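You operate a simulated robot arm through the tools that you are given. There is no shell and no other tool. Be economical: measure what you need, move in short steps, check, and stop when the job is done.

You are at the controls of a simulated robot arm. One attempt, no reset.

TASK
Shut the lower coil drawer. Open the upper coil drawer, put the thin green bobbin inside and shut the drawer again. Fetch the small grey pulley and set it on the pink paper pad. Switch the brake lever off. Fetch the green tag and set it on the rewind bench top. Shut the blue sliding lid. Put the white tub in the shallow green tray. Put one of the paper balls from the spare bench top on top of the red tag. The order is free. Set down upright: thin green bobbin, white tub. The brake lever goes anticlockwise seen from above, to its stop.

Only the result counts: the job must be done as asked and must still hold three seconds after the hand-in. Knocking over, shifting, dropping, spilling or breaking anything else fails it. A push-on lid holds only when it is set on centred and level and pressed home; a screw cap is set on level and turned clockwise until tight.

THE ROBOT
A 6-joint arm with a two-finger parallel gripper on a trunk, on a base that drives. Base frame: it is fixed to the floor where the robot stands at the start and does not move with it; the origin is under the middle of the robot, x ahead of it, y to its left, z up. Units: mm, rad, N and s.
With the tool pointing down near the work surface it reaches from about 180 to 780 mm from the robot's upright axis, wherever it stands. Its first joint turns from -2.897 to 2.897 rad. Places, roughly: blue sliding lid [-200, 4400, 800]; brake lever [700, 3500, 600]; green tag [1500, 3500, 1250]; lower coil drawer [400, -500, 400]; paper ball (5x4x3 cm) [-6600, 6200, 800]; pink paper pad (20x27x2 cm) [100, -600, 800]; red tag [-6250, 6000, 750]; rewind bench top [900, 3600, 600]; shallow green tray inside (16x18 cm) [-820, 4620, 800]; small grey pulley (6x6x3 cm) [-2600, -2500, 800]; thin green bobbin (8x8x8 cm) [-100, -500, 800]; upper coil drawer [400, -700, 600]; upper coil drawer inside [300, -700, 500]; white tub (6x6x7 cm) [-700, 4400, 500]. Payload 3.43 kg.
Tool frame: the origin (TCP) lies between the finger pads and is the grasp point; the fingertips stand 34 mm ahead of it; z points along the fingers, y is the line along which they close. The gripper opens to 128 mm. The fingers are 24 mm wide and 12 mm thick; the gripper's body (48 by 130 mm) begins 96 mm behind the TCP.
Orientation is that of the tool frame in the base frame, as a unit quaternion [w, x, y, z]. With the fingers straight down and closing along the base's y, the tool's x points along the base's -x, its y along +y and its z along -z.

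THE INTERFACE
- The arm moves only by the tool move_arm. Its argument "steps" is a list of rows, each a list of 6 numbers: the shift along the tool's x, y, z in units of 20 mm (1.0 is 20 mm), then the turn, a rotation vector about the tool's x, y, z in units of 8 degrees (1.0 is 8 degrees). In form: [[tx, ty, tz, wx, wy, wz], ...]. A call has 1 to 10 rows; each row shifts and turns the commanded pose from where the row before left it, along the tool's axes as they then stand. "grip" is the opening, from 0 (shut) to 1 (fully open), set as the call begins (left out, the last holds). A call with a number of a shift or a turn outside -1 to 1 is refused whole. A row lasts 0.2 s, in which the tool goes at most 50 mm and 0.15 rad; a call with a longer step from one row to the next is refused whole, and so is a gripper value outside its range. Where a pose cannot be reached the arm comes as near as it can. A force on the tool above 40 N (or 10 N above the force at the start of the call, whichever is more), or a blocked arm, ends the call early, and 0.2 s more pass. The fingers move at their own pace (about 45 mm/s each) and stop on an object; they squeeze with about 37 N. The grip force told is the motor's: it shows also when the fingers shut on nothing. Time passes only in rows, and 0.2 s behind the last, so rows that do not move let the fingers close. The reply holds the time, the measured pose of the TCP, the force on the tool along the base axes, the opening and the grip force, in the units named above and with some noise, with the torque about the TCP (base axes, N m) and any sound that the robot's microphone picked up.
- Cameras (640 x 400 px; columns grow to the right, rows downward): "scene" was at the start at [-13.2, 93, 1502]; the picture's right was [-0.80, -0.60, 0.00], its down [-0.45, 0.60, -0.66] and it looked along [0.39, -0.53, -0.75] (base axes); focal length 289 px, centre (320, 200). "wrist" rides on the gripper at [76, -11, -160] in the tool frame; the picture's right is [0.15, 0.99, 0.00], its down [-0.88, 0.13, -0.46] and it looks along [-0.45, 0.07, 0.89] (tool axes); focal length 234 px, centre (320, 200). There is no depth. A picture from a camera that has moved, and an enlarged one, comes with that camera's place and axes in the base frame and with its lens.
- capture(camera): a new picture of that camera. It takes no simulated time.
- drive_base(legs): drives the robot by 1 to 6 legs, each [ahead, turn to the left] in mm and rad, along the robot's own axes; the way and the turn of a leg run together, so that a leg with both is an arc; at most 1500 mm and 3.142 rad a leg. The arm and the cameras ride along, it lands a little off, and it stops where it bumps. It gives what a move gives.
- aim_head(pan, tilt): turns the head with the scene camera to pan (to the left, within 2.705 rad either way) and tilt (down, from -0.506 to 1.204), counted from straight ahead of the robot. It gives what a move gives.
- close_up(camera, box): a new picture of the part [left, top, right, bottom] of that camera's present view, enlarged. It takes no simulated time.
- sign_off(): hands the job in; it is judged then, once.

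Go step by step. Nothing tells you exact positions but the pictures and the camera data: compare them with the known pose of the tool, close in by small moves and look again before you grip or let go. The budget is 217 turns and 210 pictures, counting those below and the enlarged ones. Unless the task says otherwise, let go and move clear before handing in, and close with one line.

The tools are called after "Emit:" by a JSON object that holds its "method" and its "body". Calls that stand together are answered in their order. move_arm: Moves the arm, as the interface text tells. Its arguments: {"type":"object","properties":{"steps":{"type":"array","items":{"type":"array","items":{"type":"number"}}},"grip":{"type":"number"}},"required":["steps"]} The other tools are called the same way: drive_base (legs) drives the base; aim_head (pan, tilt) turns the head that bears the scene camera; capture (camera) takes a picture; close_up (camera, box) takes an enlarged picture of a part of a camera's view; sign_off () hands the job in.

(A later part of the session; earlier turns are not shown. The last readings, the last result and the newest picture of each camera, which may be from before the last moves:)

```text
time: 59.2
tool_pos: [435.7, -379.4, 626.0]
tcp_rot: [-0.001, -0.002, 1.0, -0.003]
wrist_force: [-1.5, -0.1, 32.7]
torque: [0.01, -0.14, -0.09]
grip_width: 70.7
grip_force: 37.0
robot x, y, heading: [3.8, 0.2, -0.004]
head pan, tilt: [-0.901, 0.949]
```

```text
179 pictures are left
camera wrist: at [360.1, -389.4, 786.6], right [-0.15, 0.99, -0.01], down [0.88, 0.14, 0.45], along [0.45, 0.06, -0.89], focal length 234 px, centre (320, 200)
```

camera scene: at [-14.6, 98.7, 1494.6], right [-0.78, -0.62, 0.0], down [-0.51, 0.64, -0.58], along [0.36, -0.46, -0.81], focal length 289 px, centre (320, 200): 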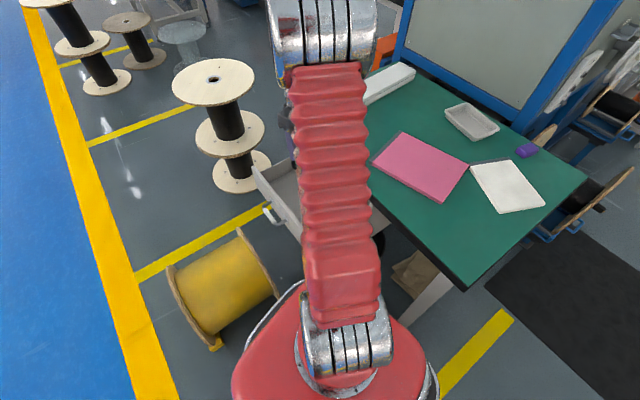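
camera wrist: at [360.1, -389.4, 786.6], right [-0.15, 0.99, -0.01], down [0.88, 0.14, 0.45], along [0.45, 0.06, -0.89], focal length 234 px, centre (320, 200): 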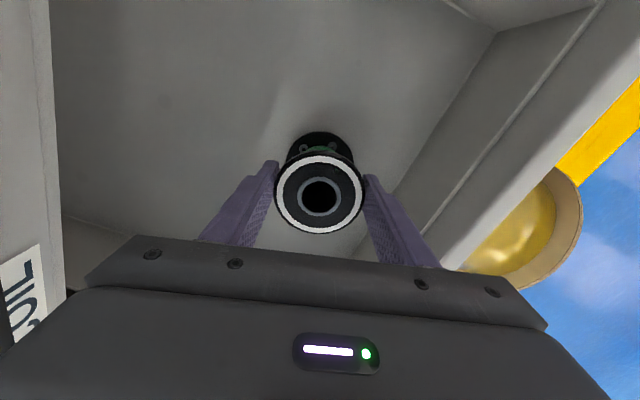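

The bobbin stands on the drawer floor (33 N contact). I open and rise.

Emit:
{"method": "move_arm", "body": {"steps": [[0, 0, -0.1, 0, 0, 0]]}}

Emit:
{"method": "move_arm", "body": {"steps": [[0, 0, 0, 0, 0, 0], [0, 0, 0, 0, 0, 0], [0, 0, 0, 0, 0, 0], [0, 0, -0.5, 0, 0, 0], [0, 0, -1, 0, 0, 0], [0, 0, -1, 0, 0, 0], [0, 0, -1, 0, 0, 0]], "grip": 0.78}}

Emit:
{"method": "capture", "body": {"camera": "wrist"}}

```text
time: 59.6
tool_pos: [434.2, -377.6, 626.1]
tcp_rot: [-0.003, -0.003, 1.0, -0.003]
wrist_force: [5.1, -2.1, 14.8]
torque: [-0.43, -0.75, 0.03]
grip_width: 70.2
grip_force: 36.9
robot x, y, heading: [2.3, -1.8, 0.001]
head pan, tilt: [-0.901, 0.949]
```

```text
time: 61.2
tool_pos: [433.1, -377.2, 695.7]
tcp_rot: [-0.004, -0.002, 1.0, -0.002]
wrist_force: [0.7, 0.2, -0.5]
torque: [-0.01, -0.01, -0.01]
grip_width: 99.9
grip_force: 0.1
robot x, y, heading: [-1.6, 3.4, 0.006]
head pan, tilt: [-0.901, 0.949]
```

```text
178 pictures are left
camera wrist: at [358.6, -388.3, 857.0], right [-0.15, 0.99, 0.0], down [0.88, 0.14, 0.45], along [0.44, 0.07, -0.89], focal length 234 px, centre (320, 200)
```

wrist: 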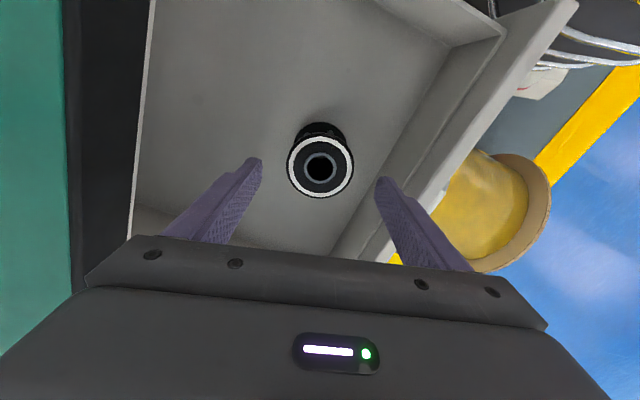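

The bobbin stands upright in the drawer. Now I go back to the handle to shut it.

Emit:
{"method": "move_arm", "body": {"steps": [[0, 0, -1, 0, 0, 0], [0, 0, -1, 0, 0, 0], [0, 0, -1, 0, 0, 0], [-0.5, 1, -1, 0, 0, 0], [-0.5, 1, 0, 0, 0, 0], [-0.5, 1, 0, 0, 0, 0], [0, 1, 0, 0, 0, 0], [0, 1, 0, 0, 0, 0], [0, 1, 0, 0, 0, 0], [0, 1, 0, 0, 0, 0]], "grip": 0.4}}

Emit:
{"method": "move_arm", "body": {"steps": [[0, 1, 0, 1, 0, 0], [0, 1, 0, 1, 0, 0], [0, 1, 0, 1, 0, 0], [0, 0, 0, 1, 0, 0], [0, 0, 0, 1, 0, 0], [0, 0, 0, 1, 0, 0], [0, 0, 0, 1, 0, 0], [0, 0, 0, 1, 0, 0], [0, 0, 0, 1, 0, 0], [0, 0, 0, 1, 0, 0]]}}

Emit:
{"method": "move_arm", "body": {"steps": [[0, 1, 0, 1, 0, 0], [0, 1, 0, 0.25, 0, 0], [0, 1, 0, 0, 0, 0]]}}

Emit:
{"method": "capture", "body": {"camera": "wrist"}}

```text
time: 63.4
tool_pos: [464.1, -235.0, 773.7]
tcp_rot: [-0.004, -0.003, 1.0, -0.002]
wrist_force: [0.4, 0.8, 0.8]
torque: [0.0, 0.01, -0.02]
grip_width: 51.3
grip_force: 0.1
robot x, y, heading: [-2.2, -1.1, 0.002]
head pan, tilt: [-0.901, 0.949]
```

```text
time: 65.6
tool_pos: [463.5, -176.4, 766.5]
tcp_rot: [-0.001, -0.004, 0.764, -0.645]
wrist_force: [0.6, -0.6, 1.0]
torque: [0.01, 0.01, 0.01]
grip_width: 51.0
grip_force: 0.2
robot x, y, heading: [3.0, -1.0, 0.005]
head pan, tilt: [-0.901, 0.949]
```

```text
time: 66.4
tool_pos: [461.1, -172.6, 706.5]
tcp_rot: [0.001, 0.005, -0.706, 0.708]
wrist_force: [0.7, -0.6, 0.6]
torque: [0.02, 0.01, 0.0]
grip_width: 51.3
grip_force: 0.1
robot x, y, heading: [1.0, 1.6, 0.004]
head pan, tilt: [-0.901, 0.949]
```

```text
177 pictures are left
camera wrist: at [385.4, -13.4, 719.6], right [-0.15, 0.0, -0.99], down [0.88, 0.46, -0.14], along [0.45, -0.89, -0.07], focal length 234 px, centre (320, 200)
```

wrist: 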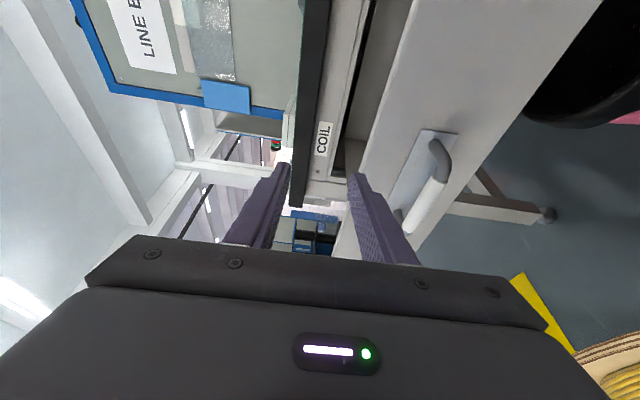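

Emit:
{"method": "move_arm", "body": {"steps": [[-0.2, 1, 0, 0, 0, 0], [0, 1, 0, 0, 0, 0], [0, 1, 0, 0, 0, 0], [0, 1, 0, 0, 0, 0], [0, 1, 0, 0, 0, 0], [0, 0.7, 0, 0, 0, 0]]}}

Emit:
{"method": "capture", "body": {"camera": "wrist"}}

```text
time: 67.8
tool_pos: [466.2, -173.2, 592.0]
tcp_rot: [0.002, 0.005, -0.706, 0.708]
wrist_force: [0.2, -0.4, 0.3]
torque: [-0.01, 0.0, -0.02]
grip_width: 51.4
grip_force: 0.1
robot x, y, heading: [-2.0, -3.9, 0.002]
head pan, tilt: [-0.901, 0.949]
```

```text
176 pictures are left
camera wrist: at [389.3, -14.1, 604.8], right [-0.15, 0.0, -0.99], down [0.88, 0.46, -0.14], along [0.45, -0.89, -0.07], focal length 234 px, centre (320, 200)
```

wrist: 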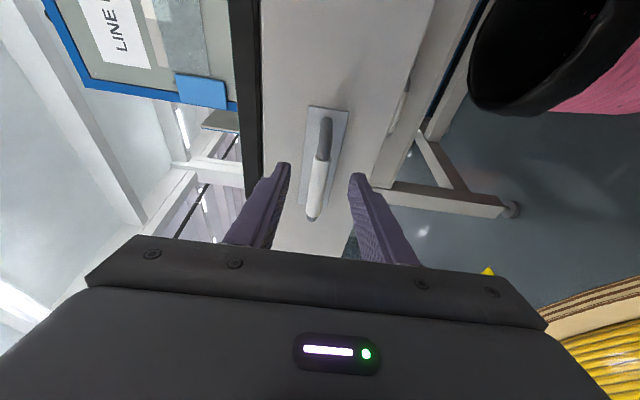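

Emit:
{"method": "move_arm", "body": {"steps": [[0, 0, 1, 0, 0, 0], [0, 0, 1, 0, 0, 0], [0, 0, 0.65, 0, 0, 0]]}}

Emit:
{"method": "move_arm", "body": {"steps": [[0, 0, 0, 0, 0, 0], [0, 0, 0, 0, 0, 0], [0, 0, 0, 0, 0, 0]], "grip": 0}}

Emit:
{"method": "move_arm", "body": {"steps": [[0.11, 0, 0.4, 0, 0, 0], [0.11, 0, 0.4, 0, 0, 0], [0.11, 0, 0.4, 0, 0, 0], [0.11, 0, 0.4, 0, 0, 0], [0.11, 0, 0.4, 0, 0, 0], [0.11, 0, 0.4, 0, 0, 0], [0.11, 0, 0.4, 0, 0, 0], [0.11, 0, 0.4, 0, 0, 0], [0.11, 0, 0.4, 0, 0, 0], [0.11, 0, 0.4, 0, 0, 0]]}}

```text
time: 68.6
tool_pos: [466.9, -227.8, 593.7]
tcp_rot: [0.002, 0.004, -0.706, 0.708]
wrist_force: [-0.6, -0.3, -0.8]
torque: [0.0, 0.0, 0.0]
grip_width: 51.4
grip_force: 0.0
robot x, y, heading: [-0.9, 0.2, 0.0]
head pan, tilt: [-0.901, 0.949]
```

```text
time: 69.4
tool_pos: [466.8, -227.5, 591.7]
tcp_rot: [-0.001, -0.006, 0.708, -0.706]
wrist_force: [2.1, -1.0, -17.8]
torque: [-0.21, -0.74, 0.15]
grip_width: 17.0
grip_force: 32.8
robot x, y, heading: [-1.3, 1.5, 0.003]
head pan, tilt: [-0.901, 0.949]
```

```text
time: 71.6
tool_pos: [444.0, -308.2, 591.6]
tcp_rot: [0.002, 0.004, -0.706, 0.708]
wrist_force: [9.9, -4.1, -28.7]
torque: [-0.34, -1.04, 0.04]
grip_width: 16.7
grip_force: 45.3
robot x, y, heading: [-0.8, -0.2, -0.001]
head pan, tilt: [-0.901, 0.949]
```

Emit:
{"method": "move_arm", "body": {"steps": [[0.11, 0.05, 0.4, 0, 0, 0], [0.11, 0, 0.4, 0, 0, 0], [0.11, 0, 0.4, 0, 0, 0], [0.11, 0, 0.4, 0, 0, 0], [0.11, 0, 0.4, 0, 0, 0], [0.11, 0, 0.4, 0, 0, 0], [0.11, 0, 0.4, 0, 0, 0], [0.11, 0, 0.4, 0, 0, 0], [0.11, 0, 0.4, 0, 0, 0], [0.11, 0, 0.4, 0, 0, 0]]}}

Emit:
{"method": "move_arm", "body": {"steps": [[0.11, 0, 0.4, 0, 0, 0], [0.11, 0, 0.4, 0, 0, 0], [0.11, 0, 0.4, 0, 0, 0], [0.11, 0, 0.4, 0, 0, 0], [0.11, 0, 0.4, 0, 0, 0], [0.11, 0, 0.4, 0, 0, 0], [0.11, 0, 0.4, 0, 0, 0], [0.11, 0, 0.4, 0, 0, 0], [0.11, 0, 0.4, 0, 0, 0], [0.05, 0, 0.2, 0, 0, 0]]}}

Emit:
{"method": "capture", "body": {"camera": "wrist"}}

```text
time: 73.8
tool_pos: [422.4, -387.0, 592.7]
tcp_rot: [-0.003, -0.005, 0.707, -0.707]
wrist_force: [-12.4, 2.2, -27.4]
torque: [-0.33, -1.07, 0.35]
grip_width: 16.9
grip_force: 44.8
robot x, y, heading: [0.4, 1.1, -0.002]
head pan, tilt: [-0.901, 0.949]
```

```text
time: 76.0
tool_pos: [401.2, -464.0, 592.5]
tcp_rot: [0.003, 0.005, -0.706, 0.708]
wrist_force: [-27.0, 4.9, -20.8]
torque: [-0.31, -1.03, 0.58]
grip_width: 16.8
grip_force: 45.4
robot x, y, heading: [1.4, 0.3, 0.003]
head pan, tilt: [-0.901, 0.949]
```

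```text
175 pictures are left
camera wrist: at [324.6, -303.9, 604.7], right [-0.16, 0.0, -0.99], down [0.88, 0.46, -0.14], along [0.45, -0.89, -0.07], focal length 234 px, centre (320, 200)
```

wrist: 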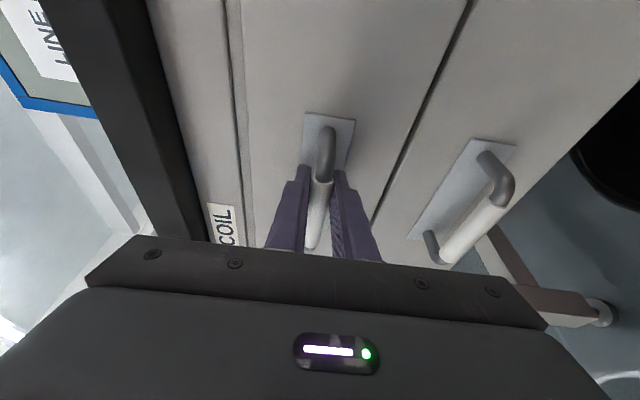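

Nearly shut. I press the last few millimetres to the stop, then release.

Emit:
{"method": "move_arm", "body": {"steps": [[0.1, 0, 0.15, 0, 0, 0], [0.05, 0, 0.15, 0, 0, 0], [0.05, 0, 0.2, 0, 0, 0], [0.05, 0, 0.2, 0, 0, 0]]}}

Emit:
{"method": "move_arm", "body": {"steps": [[0, 0, 0, 0, 0, 0], [0, 0, 0, 0, 0, 0], [0, 0, 0, 0, 0, 0], [0, 0, -0.5, 0, 0, 0], [0, 0, -1, 0, 0, 0], [0, 0, -1, 0, 0, 0], [0, 0, -1, 0, 0, 0], [0, 0, -1, 0, 0, 0], [0, -1, -1, 0, 0, 0]], "grip": 0.4}}

Emit:
{"method": "capture", "body": {"camera": "wrist"}}

```text
time: 76.7
tool_pos: [400.8, -467.2, 591.3]
tcp_rot: [0.001, 0.008, -0.707, 0.707]
wrist_force: [0.7, -0.5, -6.8]
torque: [-0.3, -1.19, -0.06]
grip_width: 16.8
grip_force: 45.6
robot x, y, heading: [0.8, 2.2, -0.0]
head pan, tilt: [-0.901, 0.949]
stopped in row 3: the force on the tool passed its limit at 46 N (the readings are from after the stop); the commanded pose is now the measured one
```

```text
time: 78.7
tool_pos: [398.5, -356.4, 612.0]
tcp_rot: [0.001, 0.008, -0.707, 0.707]
wrist_force: [-0.1, 0.2, 0.6]
torque: [0.01, 0.0, -0.01]
grip_width: 51.0
grip_force: 0.1
robot x, y, heading: [0.0, -2.8, 0.0]
head pan, tilt: [-0.901, 0.949]
```

```text
174 pictures are left
camera wrist: at [320.7, -197.4, 624.5], right [-0.16, 0.0, -0.99], down [0.87, 0.46, -0.14], along [0.46, -0.89, -0.07], focal length 234 px, centre (320, 200)
```

wrist: 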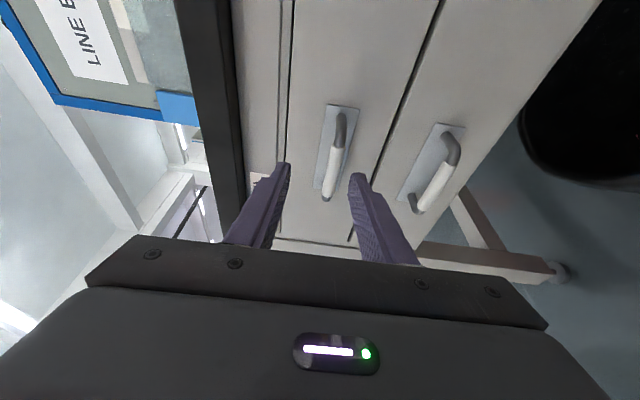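

Both drawers are flush. I raise the arm and bring it to a compact travel pose with the tool pointing down.

Emit:
{"method": "move_arm", "body": {"steps": [[0, -1, -1, 0, 0, 0], [0, -1, -1, 0, 0, 0], [0, -1, -1, 0, 0, 0], [0, -1, -1, 0, 0, 0], [0, -1, -1, 0, 0, 0], [0, -1, 0, 0, 0, 0], [0, -1, 0, 0, 0, 0], [0, -1, 0, 0, 0, 0], [0, -1, 0, 0, 0, 0], [0, -1, 0, 0, 0, 0]]}}

Emit:
{"method": "move_arm", "body": {"steps": [[0, -1, 0, -1, 0, 0], [0, -1, 0, -1, 0, 0], [0, 0, 0, -1, 0, 0], [0, 0, 0, -1, 0, 0], [0, 0, 0, -1, 0, 0], [0, 0, 0, -1, 0, 0], [0, 0, 0, -1, 0, 0], [0, 0, 0, -1, 0, 0], [0, 1, 0, -1, 0, 0], [0, 1, 0, -1, 0, 0]]}}

Emit:
{"method": "move_arm", "body": {"steps": [[0, 1, -1, -1, 0, 0], [0, 1, -1, -0.25, 0, 0], [0, 1, -1, 0, 0, 0], [0, 1, -1, 0, 0, 0], [0, 1, -1, 0, 0, 0], [0, 1, 0, 0, 0, 0], [0, 1, 0, 0, 0, 0], [0, 1, 0, 0, 0, 0]]}}

Emit:
{"method": "aim_head", "body": {"pan": 2.4, "tilt": 0.45}}

Emit:
{"method": "capture", "body": {"camera": "scene"}}

Emit:
{"method": "aim_head", "body": {"pan": -2.4, "tilt": 0.45}}

Emit:
{"method": "capture", "body": {"camera": "scene"}}

```text
time: 80.8
tool_pos: [402.6, -258.4, 812.9]
tcp_rot: [0.0, -0.008, 0.707, -0.707]
wrist_force: [-0.9, 0.6, -0.1]
torque: [0.01, 0.04, 0.02]
grip_width: 51.4
grip_force: 0.0
robot x, y, heading: [1.6, -6.8, -0.004]
head pan, tilt: [-0.901, 0.949]
```

```text
time: 83.0
tool_pos: [398.7, -223.0, 837.4]
tcp_rot: [-0.005, -0.004, 0.996, -0.087]
wrist_force: [-0.2, -0.7, 1.3]
torque: [-0.02, 0.0, -0.03]
grip_width: 51.1
grip_force: 0.0
robot x, y, heading: [0.8, -1.0, 0.0]
head pan, tilt: [-0.901, 0.949]
```

```text
time: 84.8
tool_pos: [399.3, -58.0, 932.9]
tcp_rot: [-0.005, -0.006, 1.0, 0.0]
wrist_force: [1.0, -1.1, 0.2]
torque: [0.02, -0.02, 0.01]
grip_width: 50.9
grip_force: 0.1
robot x, y, heading: [3.7, 2.4, -0.001]
head pan, tilt: [-0.901, 0.949]
```

```text
time: 87.7
tool_pos: [399.1, -57.8, 934.0]
tcp_rot: [-0.004, -0.006, 1.0, 0.0]
wrist_force: [-0.1, -0.6, 0.4]
torque: [-0.02, 0.01, 0.0]
grip_width: 51.5
grip_force: 0.2
robot x, y, heading: [0.8, -0.6, 0.003]
head pan, tilt: [2.4, 0.45]
```

```text
173 pictures are left
camera scene: at [-127.6, 217.8, 1536.6], right [0.68, 0.74, 0.0], down [0.32, -0.29, -0.9], along [-0.66, 0.61, -0.44], focal length 289 px, centre (320, 200)
```

scene: 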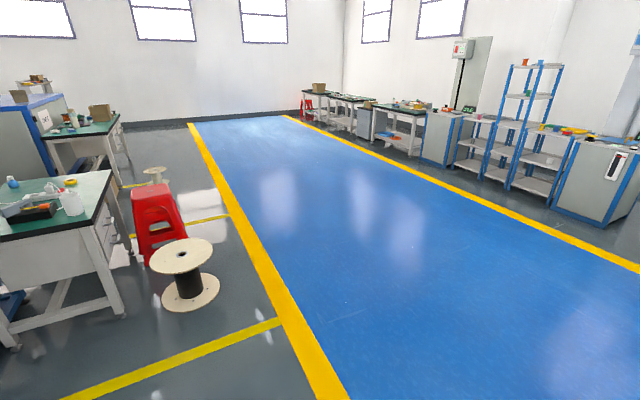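

```text
time: 91.5
tool_pos: [399.3, -58.1, 933.6]
tcp_rot: [-0.005, -0.005, 1.0, 0.0]
wrist_force: [0.2, 0.8, -0.5]
torque: [0.0, 0.02, 0.0]
grip_width: 51.2
grip_force: 0.0
robot x, y, heading: [-2.3, 0.7, -0.0]
head pan, tilt: [-2.4, 0.45]
```

```text
172 pictures are left
camera scene: at [-127.6, 93.6, 1536.6], right [-0.68, 0.74, 0.0], down [0.32, 0.29, -0.9], along [-0.66, -0.61, -0.44], focal length 289 px, centre (320, 200)
```

scene: 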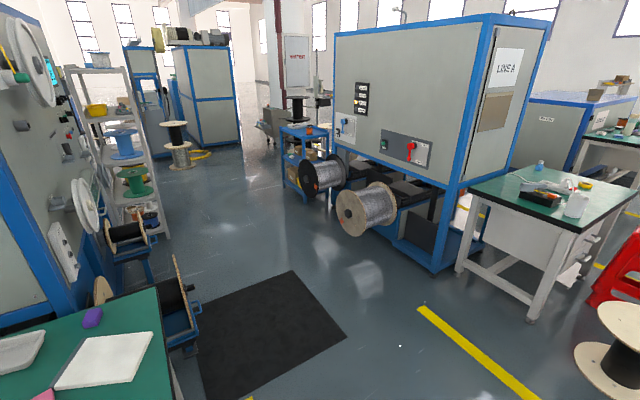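

Emit:
{"method": "close_up", "body": {"camera": "scene", "box": [240, 70, 400, 170]}}

```text
4.00 times, centred on (320, 120) of scene
camera zoom: at [-127.6, 93.6, 1536.6], right [-0.68, 0.74, 0.0], down [0.32, 0.29, -0.9], along [-0.66, -0.61, -0.44], focal length 1156 px, centre (320, 520)
```

zoom: 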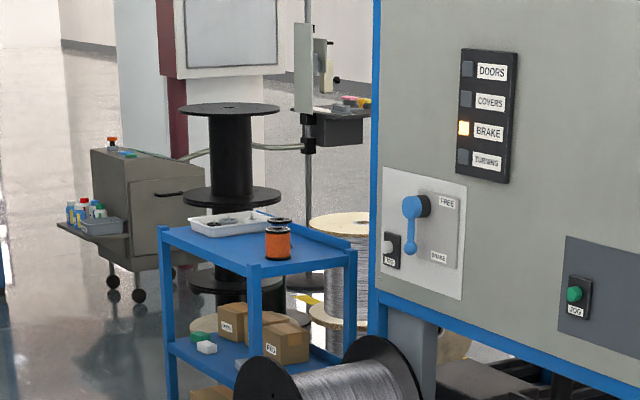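

The pulley should be on the blue cart down the aisle. I back away from the bench, turn and drive down to the cart.

Emit:
{"method": "drive_base", "body": {"legs": [[-900, 0], [0, -1.958], [1361, 0]]}}

Emit:
{"method": "aim_head", "body": {"pan": -0.3, "tilt": 0.4}}

Emit:
{"method": "capture", "body": {"camera": "scene"}}

```text
time: 103.8
tool_pos: [-1074.8, -367.1, 933.8]
tcp_rot: [-0.004, 0.8, 0.6, 0.004]
wrist_force: [-0.9, -1.4, 0.3]
torque: [0.02, 0.0, 0.01]
grip_width: 51.2
grip_force: 0.1
robot x, y, heading: [-848.2, -15.9, -1.857]
head pan, tilt: [-2.4, 0.45]
stopped in leg 2: the robot was blocked; the commanded pose is now the measured one
```

```text
time: 105.8
tool_pos: [-1073.9, -367.1, 934.3]
tcp_rot: [-0.004, 0.8, 0.6, 0.003]
wrist_force: [0.1, 0.4, -0.1]
torque: [-0.02, 0.03, -0.02]
grip_width: 51.0
grip_force: 0.1
robot x, y, heading: [-847.0, -15.2, -1.852]
head pan, tilt: [-0.3, 0.4]
```

```text
170 pictures are left
camera scene: at [-734.3, -83.2, 1541.2], right [-0.83, 0.55, 0.0], down [0.21, 0.32, -0.92], along [-0.51, -0.77, -0.39], focal length 289 px, centre (320, 200)
```

scene: 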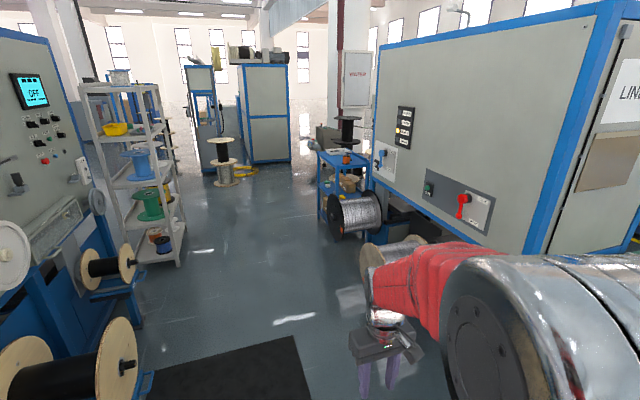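

Something blocked the turn. I look around the base before moving on.

Emit:
{"method": "aim_head", "body": {"pan": 1.6, "tilt": 0.9}}

Emit:
{"method": "capture", "body": {"camera": "scene"}}

Emit:
{"method": "aim_head", "body": {"pan": 2.7, "tilt": 0.8}}

Emit:
{"method": "capture", "body": {"camera": "scene"}}

Emit:
{"method": "aim_head", "body": {"pan": -1.9, "tilt": 0.9}}

Emit:
{"method": "capture", "body": {"camera": "scene"}}

```text
time: 107.6
tool_pos: [-1074.4, -368.5, 933.8]
tcp_rot: [-0.004, 0.8, 0.6, 0.004]
wrist_force: [-0.1, -0.6, -0.4]
torque: [-0.03, 0.02, -0.03]
grip_width: 51.2
grip_force: 0.1
robot x, y, heading: [-849.6, -16.7, -1.858]
head pan, tilt: [1.6, 0.901]
```

```text
169 pictures are left
camera scene: at [-610.0, -25.1, 1498.2], right [-0.25, -0.97, 0.0], down [-0.76, 0.2, -0.62], along [0.6, -0.16, -0.78], focal length 289 px, centre (320, 200)
```

scene: 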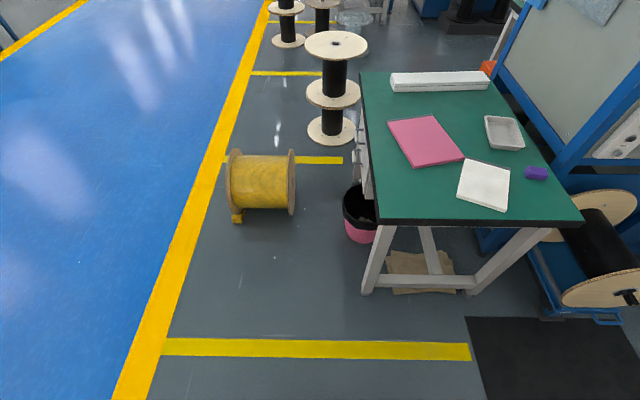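

```text
time: 109.0
tool_pos: [-1074.0, -367.8, 934.2]
tcp_rot: [-0.004, 0.8, 0.599, 0.004]
wrist_force: [0.2, 0.3, 0.6]
torque: [-0.01, -0.02, 0.0]
grip_width: 51.2
grip_force: 0.0
robot x, y, heading: [-852.1, -19.0, -1.855]
head pan, tilt: [2.7, 0.799]
```

```text
168 pictures are left
camera scene: at [-629.5, 54.3, 1506.2], right [0.75, -0.66, 0.0], down [-0.48, -0.54, -0.7], along [0.46, 0.52, -0.72], focal length 289 px, centre (320, 200)
```

scene: 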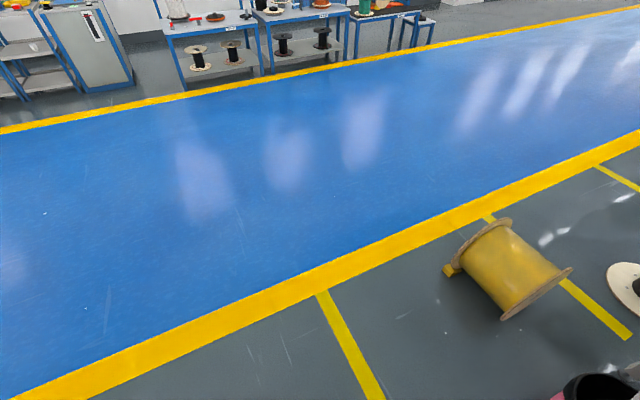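

```text
time: 112.6
tool_pos: [-1075.3, -367.0, 933.6]
tcp_rot: [-0.003, 0.801, 0.599, 0.004]
wrist_force: [-1.2, -0.6, 0.3]
torque: [-0.03, -0.04, 0.02]
grip_width: 51.4
grip_force: 0.1
robot x, y, heading: [-849.8, -19.4, -1.851]
head pan, tilt: [-1.901, 0.901]
```

```text
167 pictures are left
camera scene: at [-744.8, 37.5, 1498.2], right [0.58, 0.82, 0.0], down [0.64, -0.45, -0.62], along [-0.51, 0.36, -0.78], focal length 289 px, centre (320, 200)
```

scene: 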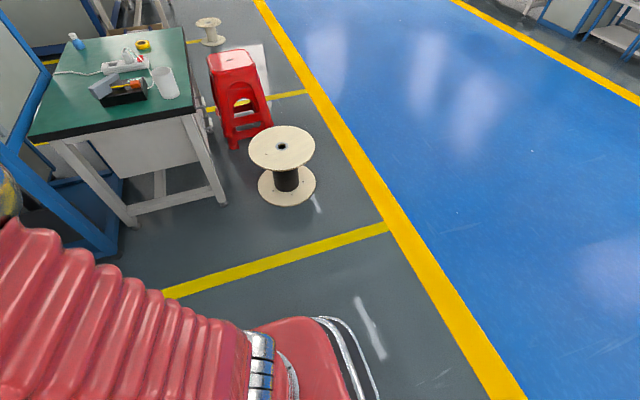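

Nothing is near the base. I retry with the rest of the drive.

Emit:
{"method": "drive_base", "body": {"legs": [[0, -0.123], [1300, 0]]}}

```text
time: 121.7
tool_pos: [-1640.7, -1503.5, 933.9]
tcp_rot: [-0.003, 0.84, 0.542, 0.003]
wrist_force: [0.3, 1.0, 0.2]
torque: [-0.01, 0.01, 0.05]
grip_width: 51.1
grip_force: 0.1
robot x, y, heading: [-1369.7, -1187.3, -2.0]
head pan, tilt: [-1.901, 0.901]
```

Emit:
{"method": "aim_head", "body": {"pan": -0.7, "tilt": 0.7}}

Emit:
{"method": "capture", "body": {"camera": "scene"}}

Emit:
{"method": "aim_head", "body": {"pan": 0.1, "tilt": 0.6}}

Emit:
{"method": "capture", "body": {"camera": "scene"}}

```text
time: 123.1
tool_pos: [-1641.4, -1503.1, 934.2]
tcp_rot: [-0.004, 0.84, 0.542, 0.004]
wrist_force: [-0.4, -0.3, 0.2]
torque: [0.01, 0.02, 0.04]
grip_width: 51.2
grip_force: 0.1
robot x, y, heading: [-1371.9, -1187.8, -1.998]
head pan, tilt: [-0.7, 0.7]
```

```text
166 pictures are left
camera scene: at [-1280.6, -1235.9, 1514.4], right [-0.43, 0.9, 0.0], down [0.58, 0.28, -0.76], along [-0.69, -0.33, -0.64], focal length 289 px, centre (320, 200)
```

scene: 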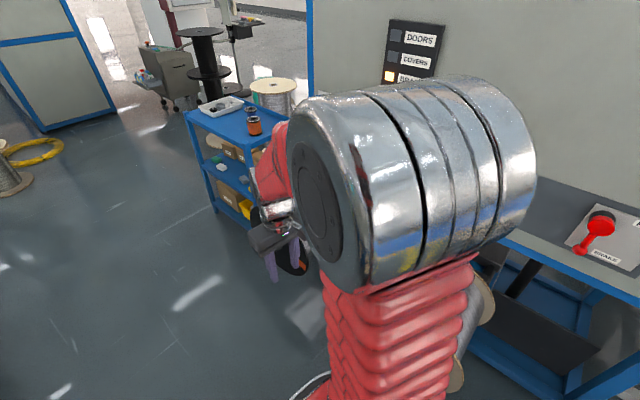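

```text
time: 124.3
tool_pos: [-1640.5, -1503.9, 934.0]
tcp_rot: [-0.003, 0.84, 0.542, 0.004]
wrist_force: [-0.3, 0.5, -0.1]
torque: [0.01, 0.03, -0.01]
grip_width: 51.3
grip_force: 0.0
robot x, y, heading: [-1370.3, -1186.4, -1.998]
head pan, tilt: [0.099, 0.6]
```

```text
165 pictures are left
camera scene: at [-1232.3, -1283.1, 1523.0], right [-0.95, 0.32, 0.0], down [0.18, 0.54, -0.82], along [-0.27, -0.78, -0.57], focal length 289 px, centre (320, 200)
```

scene: 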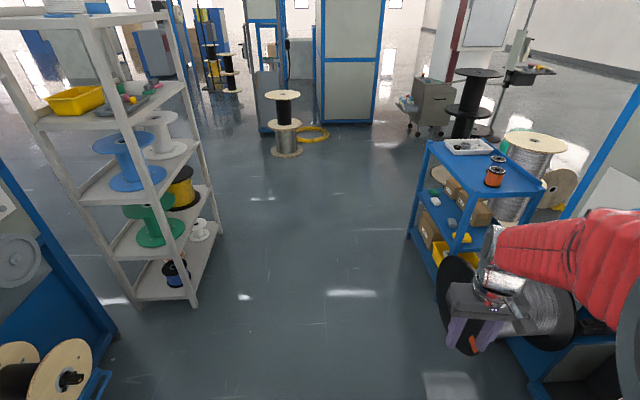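

Emit:
{"method": "drive_base", "body": {"legs": [[0, 0.33], [1310, 0], [0, -1.47]]}}

Emit:
{"method": "aim_head", "body": {"pan": 0.3, "tilt": 0.6}}

Emit:
{"method": "capture", "body": {"camera": "scene"}}

```text
time: 139.6
tool_pos: [-1900.1, -2379.8, 934.5]
tcp_rot: [0.0, 1.0, -0.001, 0.005]
wrist_force: [0.4, -0.7, 0.5]
torque: [0.04, 0.0, -0.01]
grip_width: 51.3
grip_force: 0.0
robot x, y, heading: [-1503.4, -2541.6, 3.139]
head pan, tilt: [0.099, 0.6]
```

```text
time: 140.3
tool_pos: [-1898.8, -2379.5, 934.7]
tcp_rot: [0.0, 1.0, -0.002, 0.006]
wrist_force: [0.2, -0.3, 0.0]
torque: [0.05, -0.04, 0.0]
grip_width: 51.3
grip_force: 0.0
robot x, y, heading: [-1504.4, -2538.3, 3.136]
head pan, tilt: [0.3, 0.6]
```

```text
164 pictures are left
camera scene: at [-1526.9, -2724.8, 1523.0], right [-0.29, 0.96, 0.0], down [0.54, 0.16, -0.82], along [-0.79, -0.24, -0.57], focal length 289 px, centre (320, 200)
```

scene: 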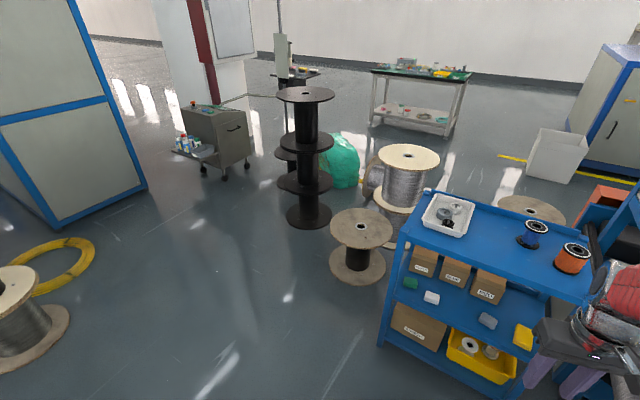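

Emit:
{"method": "close_up", "body": {"camera": "scene", "box": [400, 170, 600, 295]}}

```text
3.20 times, centred on (500, 232) of scene
camera zoom: at [-1526.9, -2724.8, 1523.0], right [-0.29, 0.96, 0.0], down [0.54, 0.16, -0.82], along [-0.79, -0.24, -0.57], focal length 925 px, centre (-256, 96)
```

zoom: 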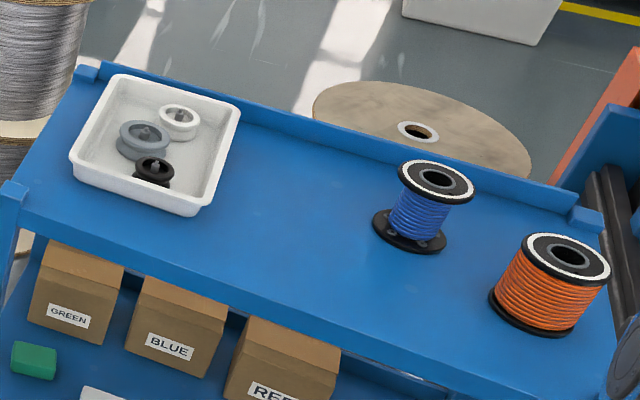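

The grey pulley sits in a white tray on the cart, at about (-2583, -2506). I drive ahead 400 mm.

Emit:
{"method": "drive_base", "body": {"legs": [[400, 0]]}}

Emit:
{"method": "capture", "body": {"camera": "scene"}}

```text
time: 143.4
tool_pos: [-2302.3, -2380.2, 934.0]
tcp_rot: [0.0, 1.0, 0.001, 0.005]
wrist_force: [1.0, 0.3, 0.2]
torque: [-0.01, -0.04, 0.01]
grip_width: 51.0
grip_force: 0.0
robot x, y, heading: [-1905.1, -2536.2, -3.138]
head pan, tilt: [0.3, 0.6]
```

```text
162 pictures are left
camera scene: at [-1928.1, -2724.1, 1523.0], right [-0.3, 0.95, 0.0], down [0.54, 0.17, -0.82], along [-0.79, -0.25, -0.57], focal length 289 px, centre (320, 200)
```

scene: 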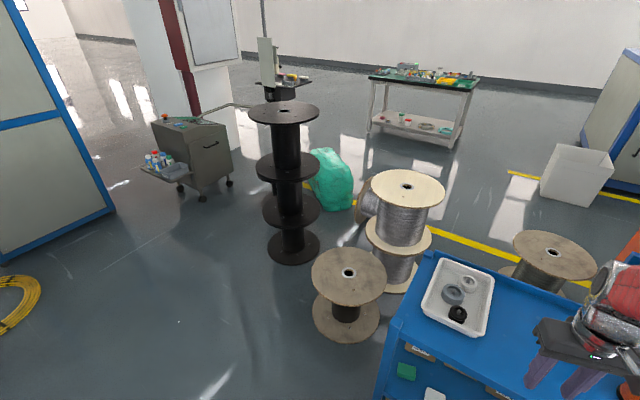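

Emit:
{"method": "move_arm", "body": {"steps": [[-1, 0.6, 0, 0, 0, 0], [-1, 0.6, 0, 0, 0, 0], [-1, 0.6, 0, 0, 0, 0], [-1, 0.6, 0, 0, 0, 0], [-1, 0.6, 0, 0, 0, 0], [-1, 0.6, 0, 0, 0, 0], [-1, 0.6, 0, 0, 0, 0], [-1, 0.6, 0, 0, 0, 0], [-1, 0.6, 0, 0, 0, 0], [-1, 0.6, 0, 0, 0, 0]], "grip": 0.8}}

Emit:
{"method": "capture", "body": {"camera": "wrist"}}

```text
time: 145.6
tool_pos: [-2503.0, -2500.1, 932.8]
tcp_rot: [0.0, 1.0, 0.001, 0.006]
wrist_force: [0.1, 1.3, -0.2]
torque: [0.01, 0.01, 0.0]
grip_width: 102.5
grip_force: 0.0
robot x, y, heading: [-1903.4, -2538.0, -3.139]
head pan, tilt: [0.3, 0.6]
```

```text
161 pictures are left
camera wrist: at [-2428.9, -2488.2, 1094.3], right [0.15, -0.99, 0.0], down [-0.89, -0.13, 0.45], along [-0.44, -0.07, -0.9], focal length 234 px, centre (320, 200)
```

wrist: 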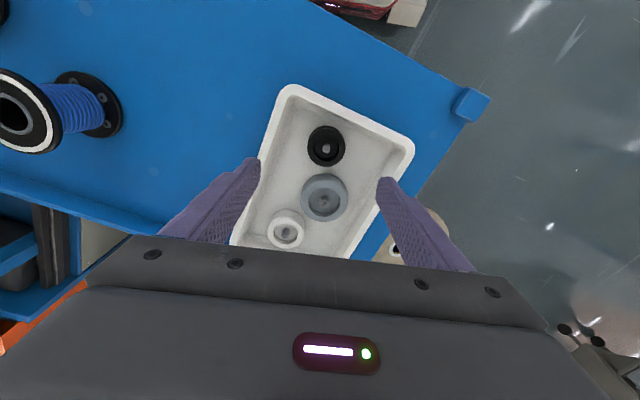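

Emit:
{"method": "move_arm", "body": {"steps": [[-1, 0.3, 0, 0, 0, 0], [-1, 0.3, 0, 0, 0, 0], [-1, 0.2, 0, 0, 0, 0], [-0.2, 0, 0, 0, 0, 1], [0, 0, 0, 0, 0, 1], [0, 0, 0, 0, 0, 1], [0, 0, 1, 0, 0, 0], [0, 0, 1, 0, 0, 0]], "grip": 0.65}}

Emit:
{"method": "capture", "body": {"camera": "wrist"}}

```text
time: 147.4
tool_pos: [-2565.6, -2517.6, 892.7]
tcp_rot: [-0.002, 0.978, -0.209, 0.005]
wrist_force: [-0.7, 0.1, -0.9]
torque: [-0.02, 0.01, -0.01]
grip_width: 83.6
grip_force: 0.2
robot x, y, heading: [-1902.5, -2539.1, -3.142]
head pan, tilt: [0.3, 0.6]
```

```text
160 pictures are left
camera wrist: at [-2493.9, -2538.6, 1054.2], right [-0.27, -0.96, 0.0], down [-0.86, 0.24, 0.45], along [-0.43, 0.12, -0.89], focal length 234 px, centre (320, 200)
```

wrist: 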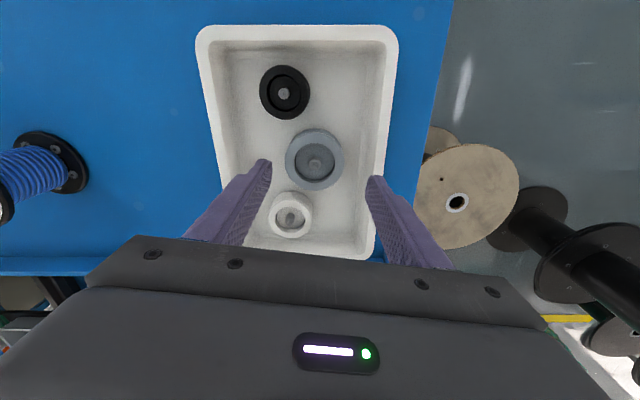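

Emit:
{"method": "move_arm", "body": {"steps": [[0.15, -0.24, 1, 0, 0, 0], [0, 0, 1, 0, 0, 0], [0, 0, 0.9, 0, 0, 0]]}}

Emit:
{"method": "capture", "body": {"camera": "wrist"}}

```text
time: 148.2
tool_pos: [-2561.8, -2514.5, 838.5]
tcp_rot: [-0.002, 0.978, -0.207, 0.003]
wrist_force: [10.6, -2.5, 30.8]
torque: [-1.11, 0.26, 0.33]
grip_width: 82.2
grip_force: 0.0
robot x, y, heading: [-1903.4, -2538.8, -3.137]
head pan, tilt: [0.3, 0.6]
```

```text
159 pictures are left
camera wrist: at [-2487.9, -2535.2, 999.9], right [-0.27, -0.96, 0.0], down [-0.86, 0.24, 0.45], along [-0.43, 0.12, -0.89], focal length 234 px, centre (320, 200)
```

wrist: 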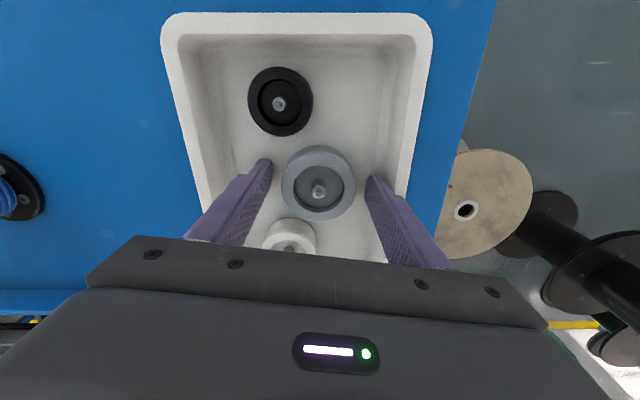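

The right finger touched the tray wall. I lift, narrow the opening and try again.

Emit:
{"method": "move_arm", "body": {"steps": [[0, 0, -0.8, 0, 0, 0], [0, 0, 0, 0, 0, 0]], "grip": 0.57}}

Emit:
{"method": "move_arm", "body": {"steps": [[0, -0.1, 0.8, 0, 0, 0], [0, 0, 0.3, 0, 0, 0]]}}

Emit:
{"method": "capture", "body": {"camera": "wrist"}}

```text
time: 148.8
tool_pos: [-2559.9, -2514.0, 850.6]
tcp_rot: [-0.002, 0.978, -0.206, 0.006]
wrist_force: [0.3, 0.9, -1.0]
torque: [0.04, -0.01, 0.03]
grip_width: 73.1
grip_force: 0.2
robot x, y, heading: [-1904.4, -2538.6, -3.135]
head pan, tilt: [0.3, 0.6]
```

```text
time: 149.3
tool_pos: [-2560.3, -2514.4, 839.8]
tcp_rot: [0.0, 0.978, -0.208, 0.003]
wrist_force: [1.2, 0.3, 4.8]
torque: [-0.17, 0.14, 0.04]
grip_width: 72.6
grip_force: 0.1
robot x, y, heading: [-1904.2, -2537.1, -3.138]
head pan, tilt: [0.3, 0.6]
stopped in row 2: the force on the tool passed its limit at 53 N (the readings are from after the stop); the commanded pose is now the measured one
```

```text
158 pictures are left
camera wrist: at [-2488.7, -2534.3, 1000.1], right [-0.27, -0.96, 0.0], down [-0.86, 0.24, 0.45], along [-0.43, 0.12, -0.89], focal length 234 px, centre (320, 200)
```

wrist: 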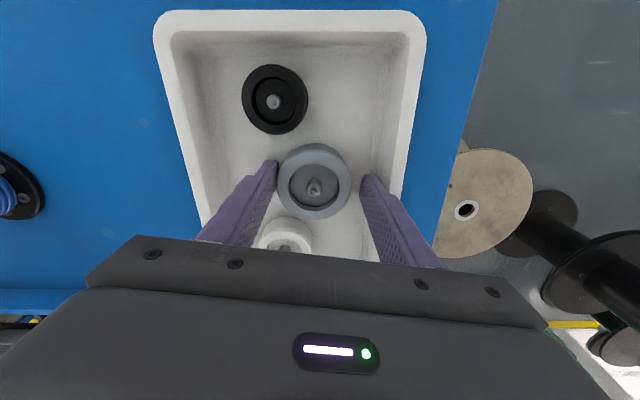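

The fingertips are at the tray floor level now, so I raise 2 mm and close.

Emit:
{"method": "move_arm", "body": {"steps": [[0, 0, -0.1, 0, 0, 0], [0, 0, 0, 0, 0, 0], [0, 0, 0, 0, 0, 0]], "grip": 0.3}}

Emit:
{"method": "capture", "body": {"camera": "wrist"}}

```text
time: 150.1
tool_pos: [-2561.4, -2513.5, 840.8]
tcp_rot: [-0.001, 0.978, -0.207, 0.004]
wrist_force: [0.8, 0.2, 0.7]
torque: [0.02, 0.01, 0.01]
grip_width: 57.8
grip_force: 37.2
robot x, y, heading: [-1906.1, -2537.8, -3.136]
head pan, tilt: [0.3, 0.6]
```

```text
157 pictures are left
camera wrist: at [-2488.2, -2534.4, 1001.6], right [-0.27, -0.96, 0.0], down [-0.86, 0.24, 0.45], along [-0.43, 0.12, -0.89], focal length 234 px, centre (320, 200)
```

wrist: 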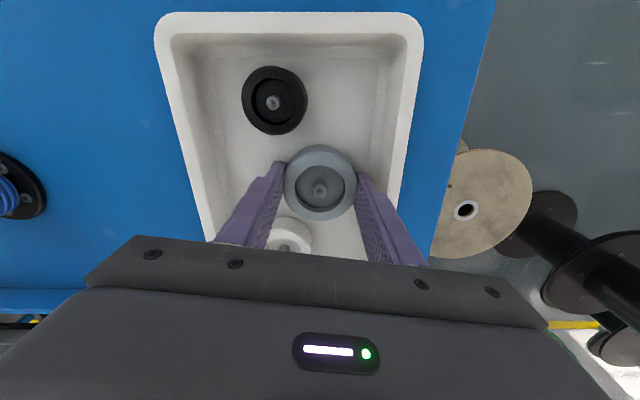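

Emit:
{"method": "move_arm", "body": {"steps": [[0, 0, -0.5, 0, 0, 0], [0, 0, -1, 0, 0, 0], [0, 0, -1, 0, 0, 0], [0, 0, -1, 0, 0, 0], [0, 0, -1, 0, 0, 0], [0, 0, -1, 0, 0, 0]]}}

Emit:
{"method": "capture", "body": {"camera": "wrist"}}

```text
time: 151.5
tool_pos: [-2562.6, -2515.8, 950.0]
tcp_rot: [-0.002, 0.978, -0.207, 0.003]
wrist_force: [0.4, -0.6, -0.1]
torque: [0.01, 0.0, 0.0]
grip_width: 57.7
grip_force: 36.8
robot x, y, heading: [-1906.2, -2536.8, -3.136]
head pan, tilt: [0.3, 0.6]
```

```text
156 pictures are left
camera wrist: at [-2489.1, -2535.8, 1111.9], right [-0.27, -0.96, 0.0], down [-0.86, 0.24, 0.45], along [-0.43, 0.12, -0.89], focal length 234 px, centre (320, 200)
```

wrist: 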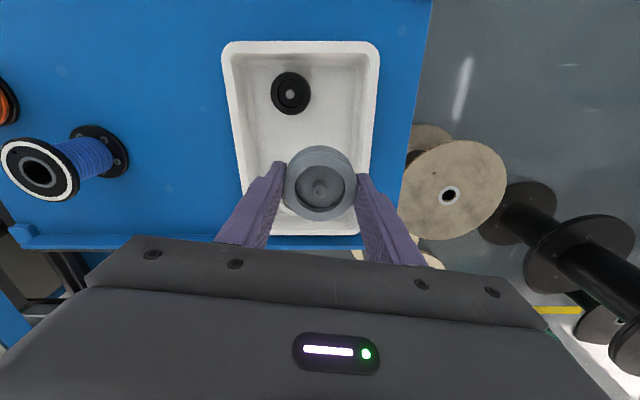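

Pulley in hand. I retract the arm and drive back to the first bench.

Emit:
{"method": "move_arm", "body": {"steps": [[0.93, -0.97, 0, 0, 0, 0], [0.93, -0.97, 0, 0, 0, 0], [0.93, -0.97, 0, 0, 0, 0], [0.93, -0.97, 0, 0, 0, 0], [0.93, -0.97, 0, 0, 0, 0], [0.93, -0.97, 0, 0, 0, 0], [0.93, -0.97, 0, 0, 0, 0], [0.93, -0.97, 0, 0, 0, 0], [0.93, -0.97, 0, 0, 0, 0], [0, 0, -1, 0, 0, 0]]}}

Emit:
{"method": "drive_base", "body": {"legs": [[-400, 0], [0, -1.67], [1355, 0]]}}

```text
time: 153.7
tool_pos: [-2335.1, -2421.6, 971.8]
tcp_rot: [-0.001, 0.978, -0.207, 0.003]
wrist_force: [0.0, 0.2, 0.1]
torque: [0.01, -0.02, -0.01]
grip_width: 57.9
grip_force: 36.7
robot x, y, heading: [-1900.7, -2536.8, -3.139]
head pan, tilt: [0.3, 0.6]
```

```text
time: 171.3
tool_pos: [-1160.9, -773.0, 971.1]
tcp_rot: [-0.001, -0.487, 0.873, -0.004]
wrist_force: [-1.4, -0.1, 0.6]
torque: [0.05, 0.0, -0.01]
grip_width: 57.8
grip_force: 36.9
robot x, y, heading: [-1338.1, -1182.0, 1.44]
head pan, tilt: [0.3, 0.6]
```

Emit:
{"method": "drive_base", "body": {"legs": [[0, -0.267], [1260, 0], [0, -1.15]]}}

Emit:
{"method": "aim_head", "body": {"pan": -0.3, "tilt": 0.6}}

Emit:
{"method": "capture", "body": {"camera": "scene"}}

```text
time: 185.0
tool_pos: [-412.2, -108.1, 971.5]
tcp_rot: [-0.004, 0.186, 0.983, -0.001]
wrist_force: [-0.2, -0.6, -0.3]
torque: [0.02, -0.01, 0.01]
grip_width: 57.7
grip_force: 36.9
robot x, y, heading: [-849.8, 33.3, 0.042]
head pan, tilt: [0.3, 0.6]
```

```text
time: 186.0
tool_pos: [-411.5, -109.2, 971.7]
tcp_rot: [-0.003, 0.187, 0.982, -0.001]
wrist_force: [-0.9, 0.5, 0.0]
torque: [-0.01, 0.01, 0.01]
grip_width: 57.7
grip_force: 37.0
robot x, y, heading: [-851.1, 30.3, 0.041]
head pan, tilt: [-0.3, 0.6]
```

```text
155 pictures are left
camera scene: at [-831.1, 161.6, 1523.0], right [-0.25, -0.97, 0.0], down [-0.55, 0.14, -0.82], along [0.8, -0.21, -0.57], focal length 289 px, centre (320, 200)
```

scene: 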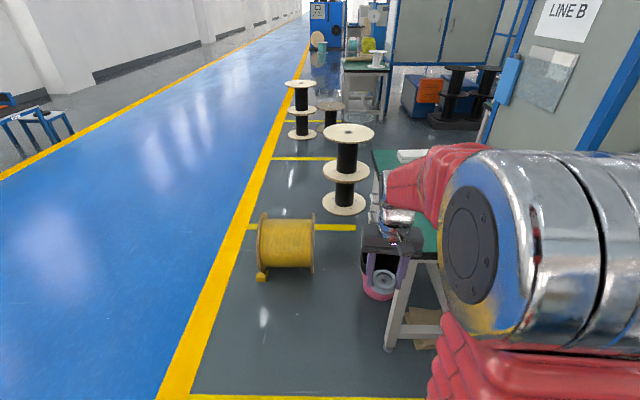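

Emit:
{"method": "drive_base", "body": {"legs": [[0, -0.08], [875, 0]]}}

Emit:
{"method": "aim_head", "body": {"pan": -1.5, "tilt": 0.8}}

Emit:
{"method": "capture", "body": {"camera": "scene"}}

```text
time: 192.6
tool_pos: [460.9, -176.5, 972.6]
tcp_rot: [-0.003, 0.225, 0.974, -0.001]
wrist_force: [-0.4, 0.2, 0.1]
torque: [0.01, 0.0, -0.02]
grip_width: 57.6
grip_force: 37.0
robot x, y, heading: [35.6, -0.3, -0.039]
head pan, tilt: [-0.3, 0.6]
```

```text
time: 194.0
tool_pos: [462.3, -175.3, 972.3]
tcp_rot: [-0.004, 0.226, 0.974, -0.001]
wrist_force: [1.0, -0.5, 0.8]
torque: [0.03, 0.02, 0.01]
grip_width: 57.7
grip_force: 36.8
robot x, y, heading: [36.0, 1.0, -0.043]
head pan, tilt: [-1.499, 0.799]
```

```text
154 pictures are left
camera scene: at [-14.2, 79.1, 1506.2], right [-1.0, -0.03, 0.0], down [-0.02, 0.72, -0.7], along [0.02, -0.7, -0.72], focal length 289 px, centre (320, 200)
```

scene: 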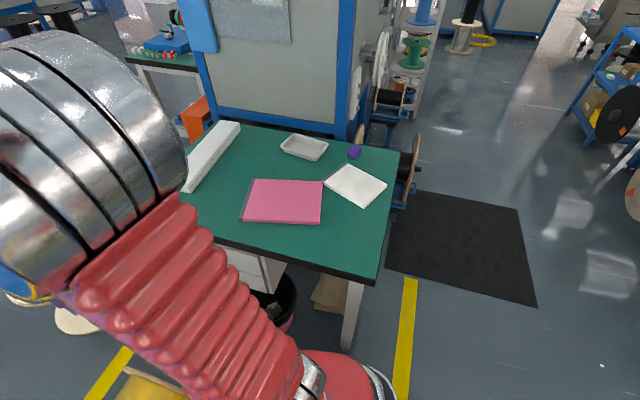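

Emit:
{"method": "move_arm", "body": {"steps": [[0.2, -1, 0, 0, 0, 0], [0.2, -1, 0, 0, 0, 0], [0.2, -1, 0, 0, 0, 0], [0.2, -1, 0, 0, 0, 0], [0.2, -1, 0, 0, 0, 0], [0.2, -1, 0, 0, 0, 0], [0.2, -1, 0, 0, 0, 0], [0.2, -1, 0, 0, 0, 0], [0.2, -1, 0, 0, 0, 0], [0.2, -1, 0, 0, 0, 0]]}}

Emit:
{"method": "move_arm", "body": {"steps": [[0.2, -1, 0, 0, 0, 0], [0.2, -1, 0, 0, 0, 0], [0.2, -1, 0, 0, 0, 0], [0.2, -1, 0, 0, 0, 0], [0.2, -1, 0, 0, 0, 0], [0.2, -1, 0, 0, 0, 0], [0.2, -1, 0, 0, 0, 0], [0.2, -1, 0, 0, 0, 0], [0.2, -1, 0, 0, 0, 0], [0.2, -1, 0, 0, 0, 0]]}}

Emit:
{"method": "move_arm", "body": {"steps": [[0.2, -1, 0, 0, 0, 0], [0.2, -1, 0, 0, 0, 0], [0.2, -1, 0, 0, 0, 0], [0.2, -1, 0, 0, 0, 0], [0.2, -1, 0, 0, 0, 0], [0.07, -1, 0, 0, 0, 0], [0, -0.9, 0, 0, 0, 0]]}}

Emit:
{"method": "capture", "body": {"camera": "wrist"}}

Emit:
{"method": "capture", "body": {"camera": "scene"}}

```text
time: 196.2
tool_pos: [336.9, -337.4, 974.7]
tcp_rot: [-0.003, 0.227, 0.974, -0.001]
wrist_force: [-0.5, -0.9, -0.4]
torque: [-0.01, 0.03, 0.0]
grip_width: 57.7
grip_force: 37.0
robot x, y, heading: [33.8, -0.7, -0.039]
head pan, tilt: [-1.499, 0.799]
```

```text
time: 198.4
tool_pos: [213.0, -502.2, 975.7]
tcp_rot: [-0.003, 0.227, 0.974, -0.001]
wrist_force: [0.4, -0.9, -1.1]
torque: [0.02, -0.04, -0.01]
grip_width: 57.8
grip_force: 36.7
robot x, y, heading: [36.8, 1.1, -0.037]
head pan, tilt: [-1.499, 0.799]
```

```text
time: 200.0
tool_pos: [135.6, -614.8, 975.7]
tcp_rot: [-0.004, 0.226, 0.974, 0.0]
wrist_force: [0.5, -0.3, -0.9]
torque: [0.0, -0.01, -0.01]
grip_width: 57.8
grip_force: 37.1
robot x, y, heading: [34.5, -2.1, -0.04]
head pan, tilt: [-1.499, 0.799]
```

```text
153 pictures are left
camera wrist: at [62.2, -591.7, 1136.7], right [0.3, 0.95, 0.0], down [0.85, -0.27, 0.45], along [0.43, -0.14, -0.89], focal length 234 px, centre (320, 200)
```

wrist: 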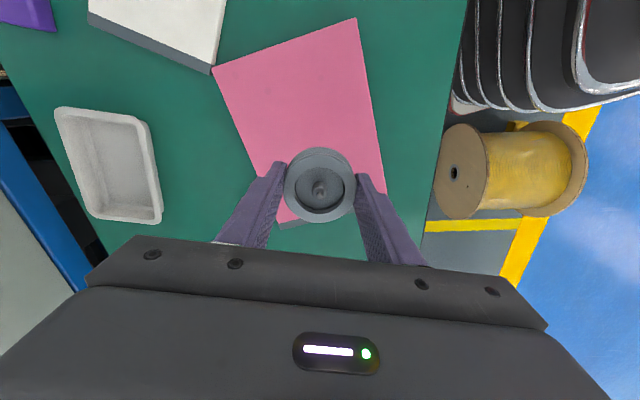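

```text
152 pictures are left
camera scene: at [-14.5, 79.0, 1506.1], right [-1.0, -0.03, 0.0], down [-0.02, 0.72, -0.7], along [0.02, -0.7, -0.72], focal length 289 px, centre (320, 200)
```

scene: 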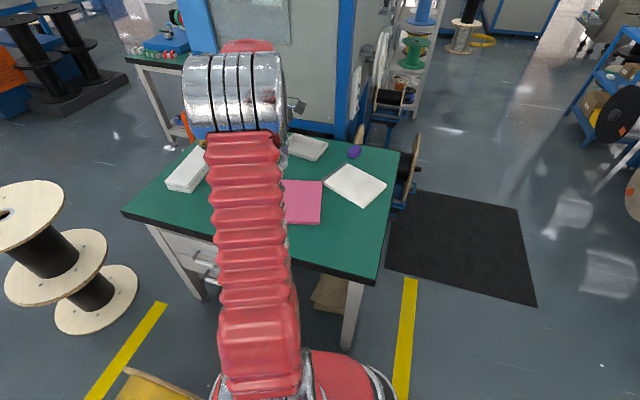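

Emit:
{"method": "move_arm", "body": {"steps": [[0.6, -1, 0, 0, 0, 0], [0, 0, 1, 0, 0, 0], [0, 0, 1, 0, 0, 0], [0, 0, 1, 0, 0, 0], [0, 0, 1, 0, 0, 0], [0, 0, 1, 0, 0, 0], [0, 0, 1, 0, 0, 0]]}}

Emit:
{"method": "capture", "body": {"camera": "wrist"}}

```text
time: 201.6
tool_pos: [112.7, -626.8, 855.6]
tcp_rot: [-0.003, 0.225, 0.974, -0.001]
wrist_force: [0.0, 0.5, -0.9]
torque: [0.0, -0.01, 0.02]
grip_width: 57.5
grip_force: 37.3
robot x, y, heading: [38.2, 1.3, -0.042]
head pan, tilt: [-1.499, 0.799]
```

```text
151 pictures are left
camera wrist: at [41.3, -603.6, 1016.0], right [0.3, 0.95, 0.0], down [0.85, -0.27, 0.45], along [0.43, -0.14, -0.89], focal length 234 px, centre (320, 200)
```

wrist: 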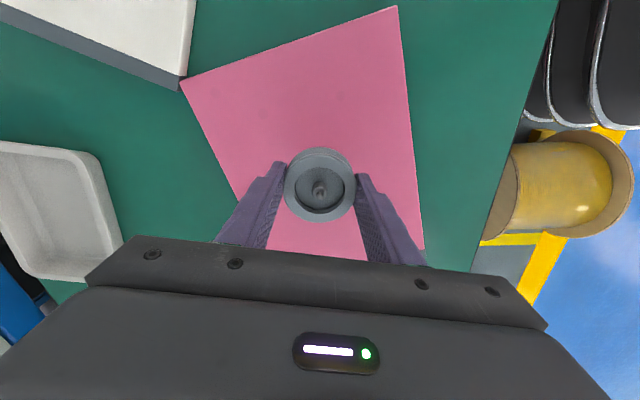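

Good, well over the pad. I lower in small steps until contact.

Emit:
{"method": "move_arm", "body": {"steps": [[0, 0, 0.7, 0, 0, 0], [0, 0, 0.5, 0, 0, 0], [0, 0, 0.3, 0, 0, 0]]}}

```text
time: 202.4
tool_pos: [112.9, -627.7, 825.4]
tcp_rot: [-0.003, 0.226, 0.974, 0.0]
wrist_force: [0.6, 0.3, -0.5]
torque: [0.0, 0.04, 0.0]
grip_width: 58.0
grip_force: 37.5
robot x, y, heading: [37.1, 2.0, -0.037]
head pan, tilt: [-1.499, 0.799]
```

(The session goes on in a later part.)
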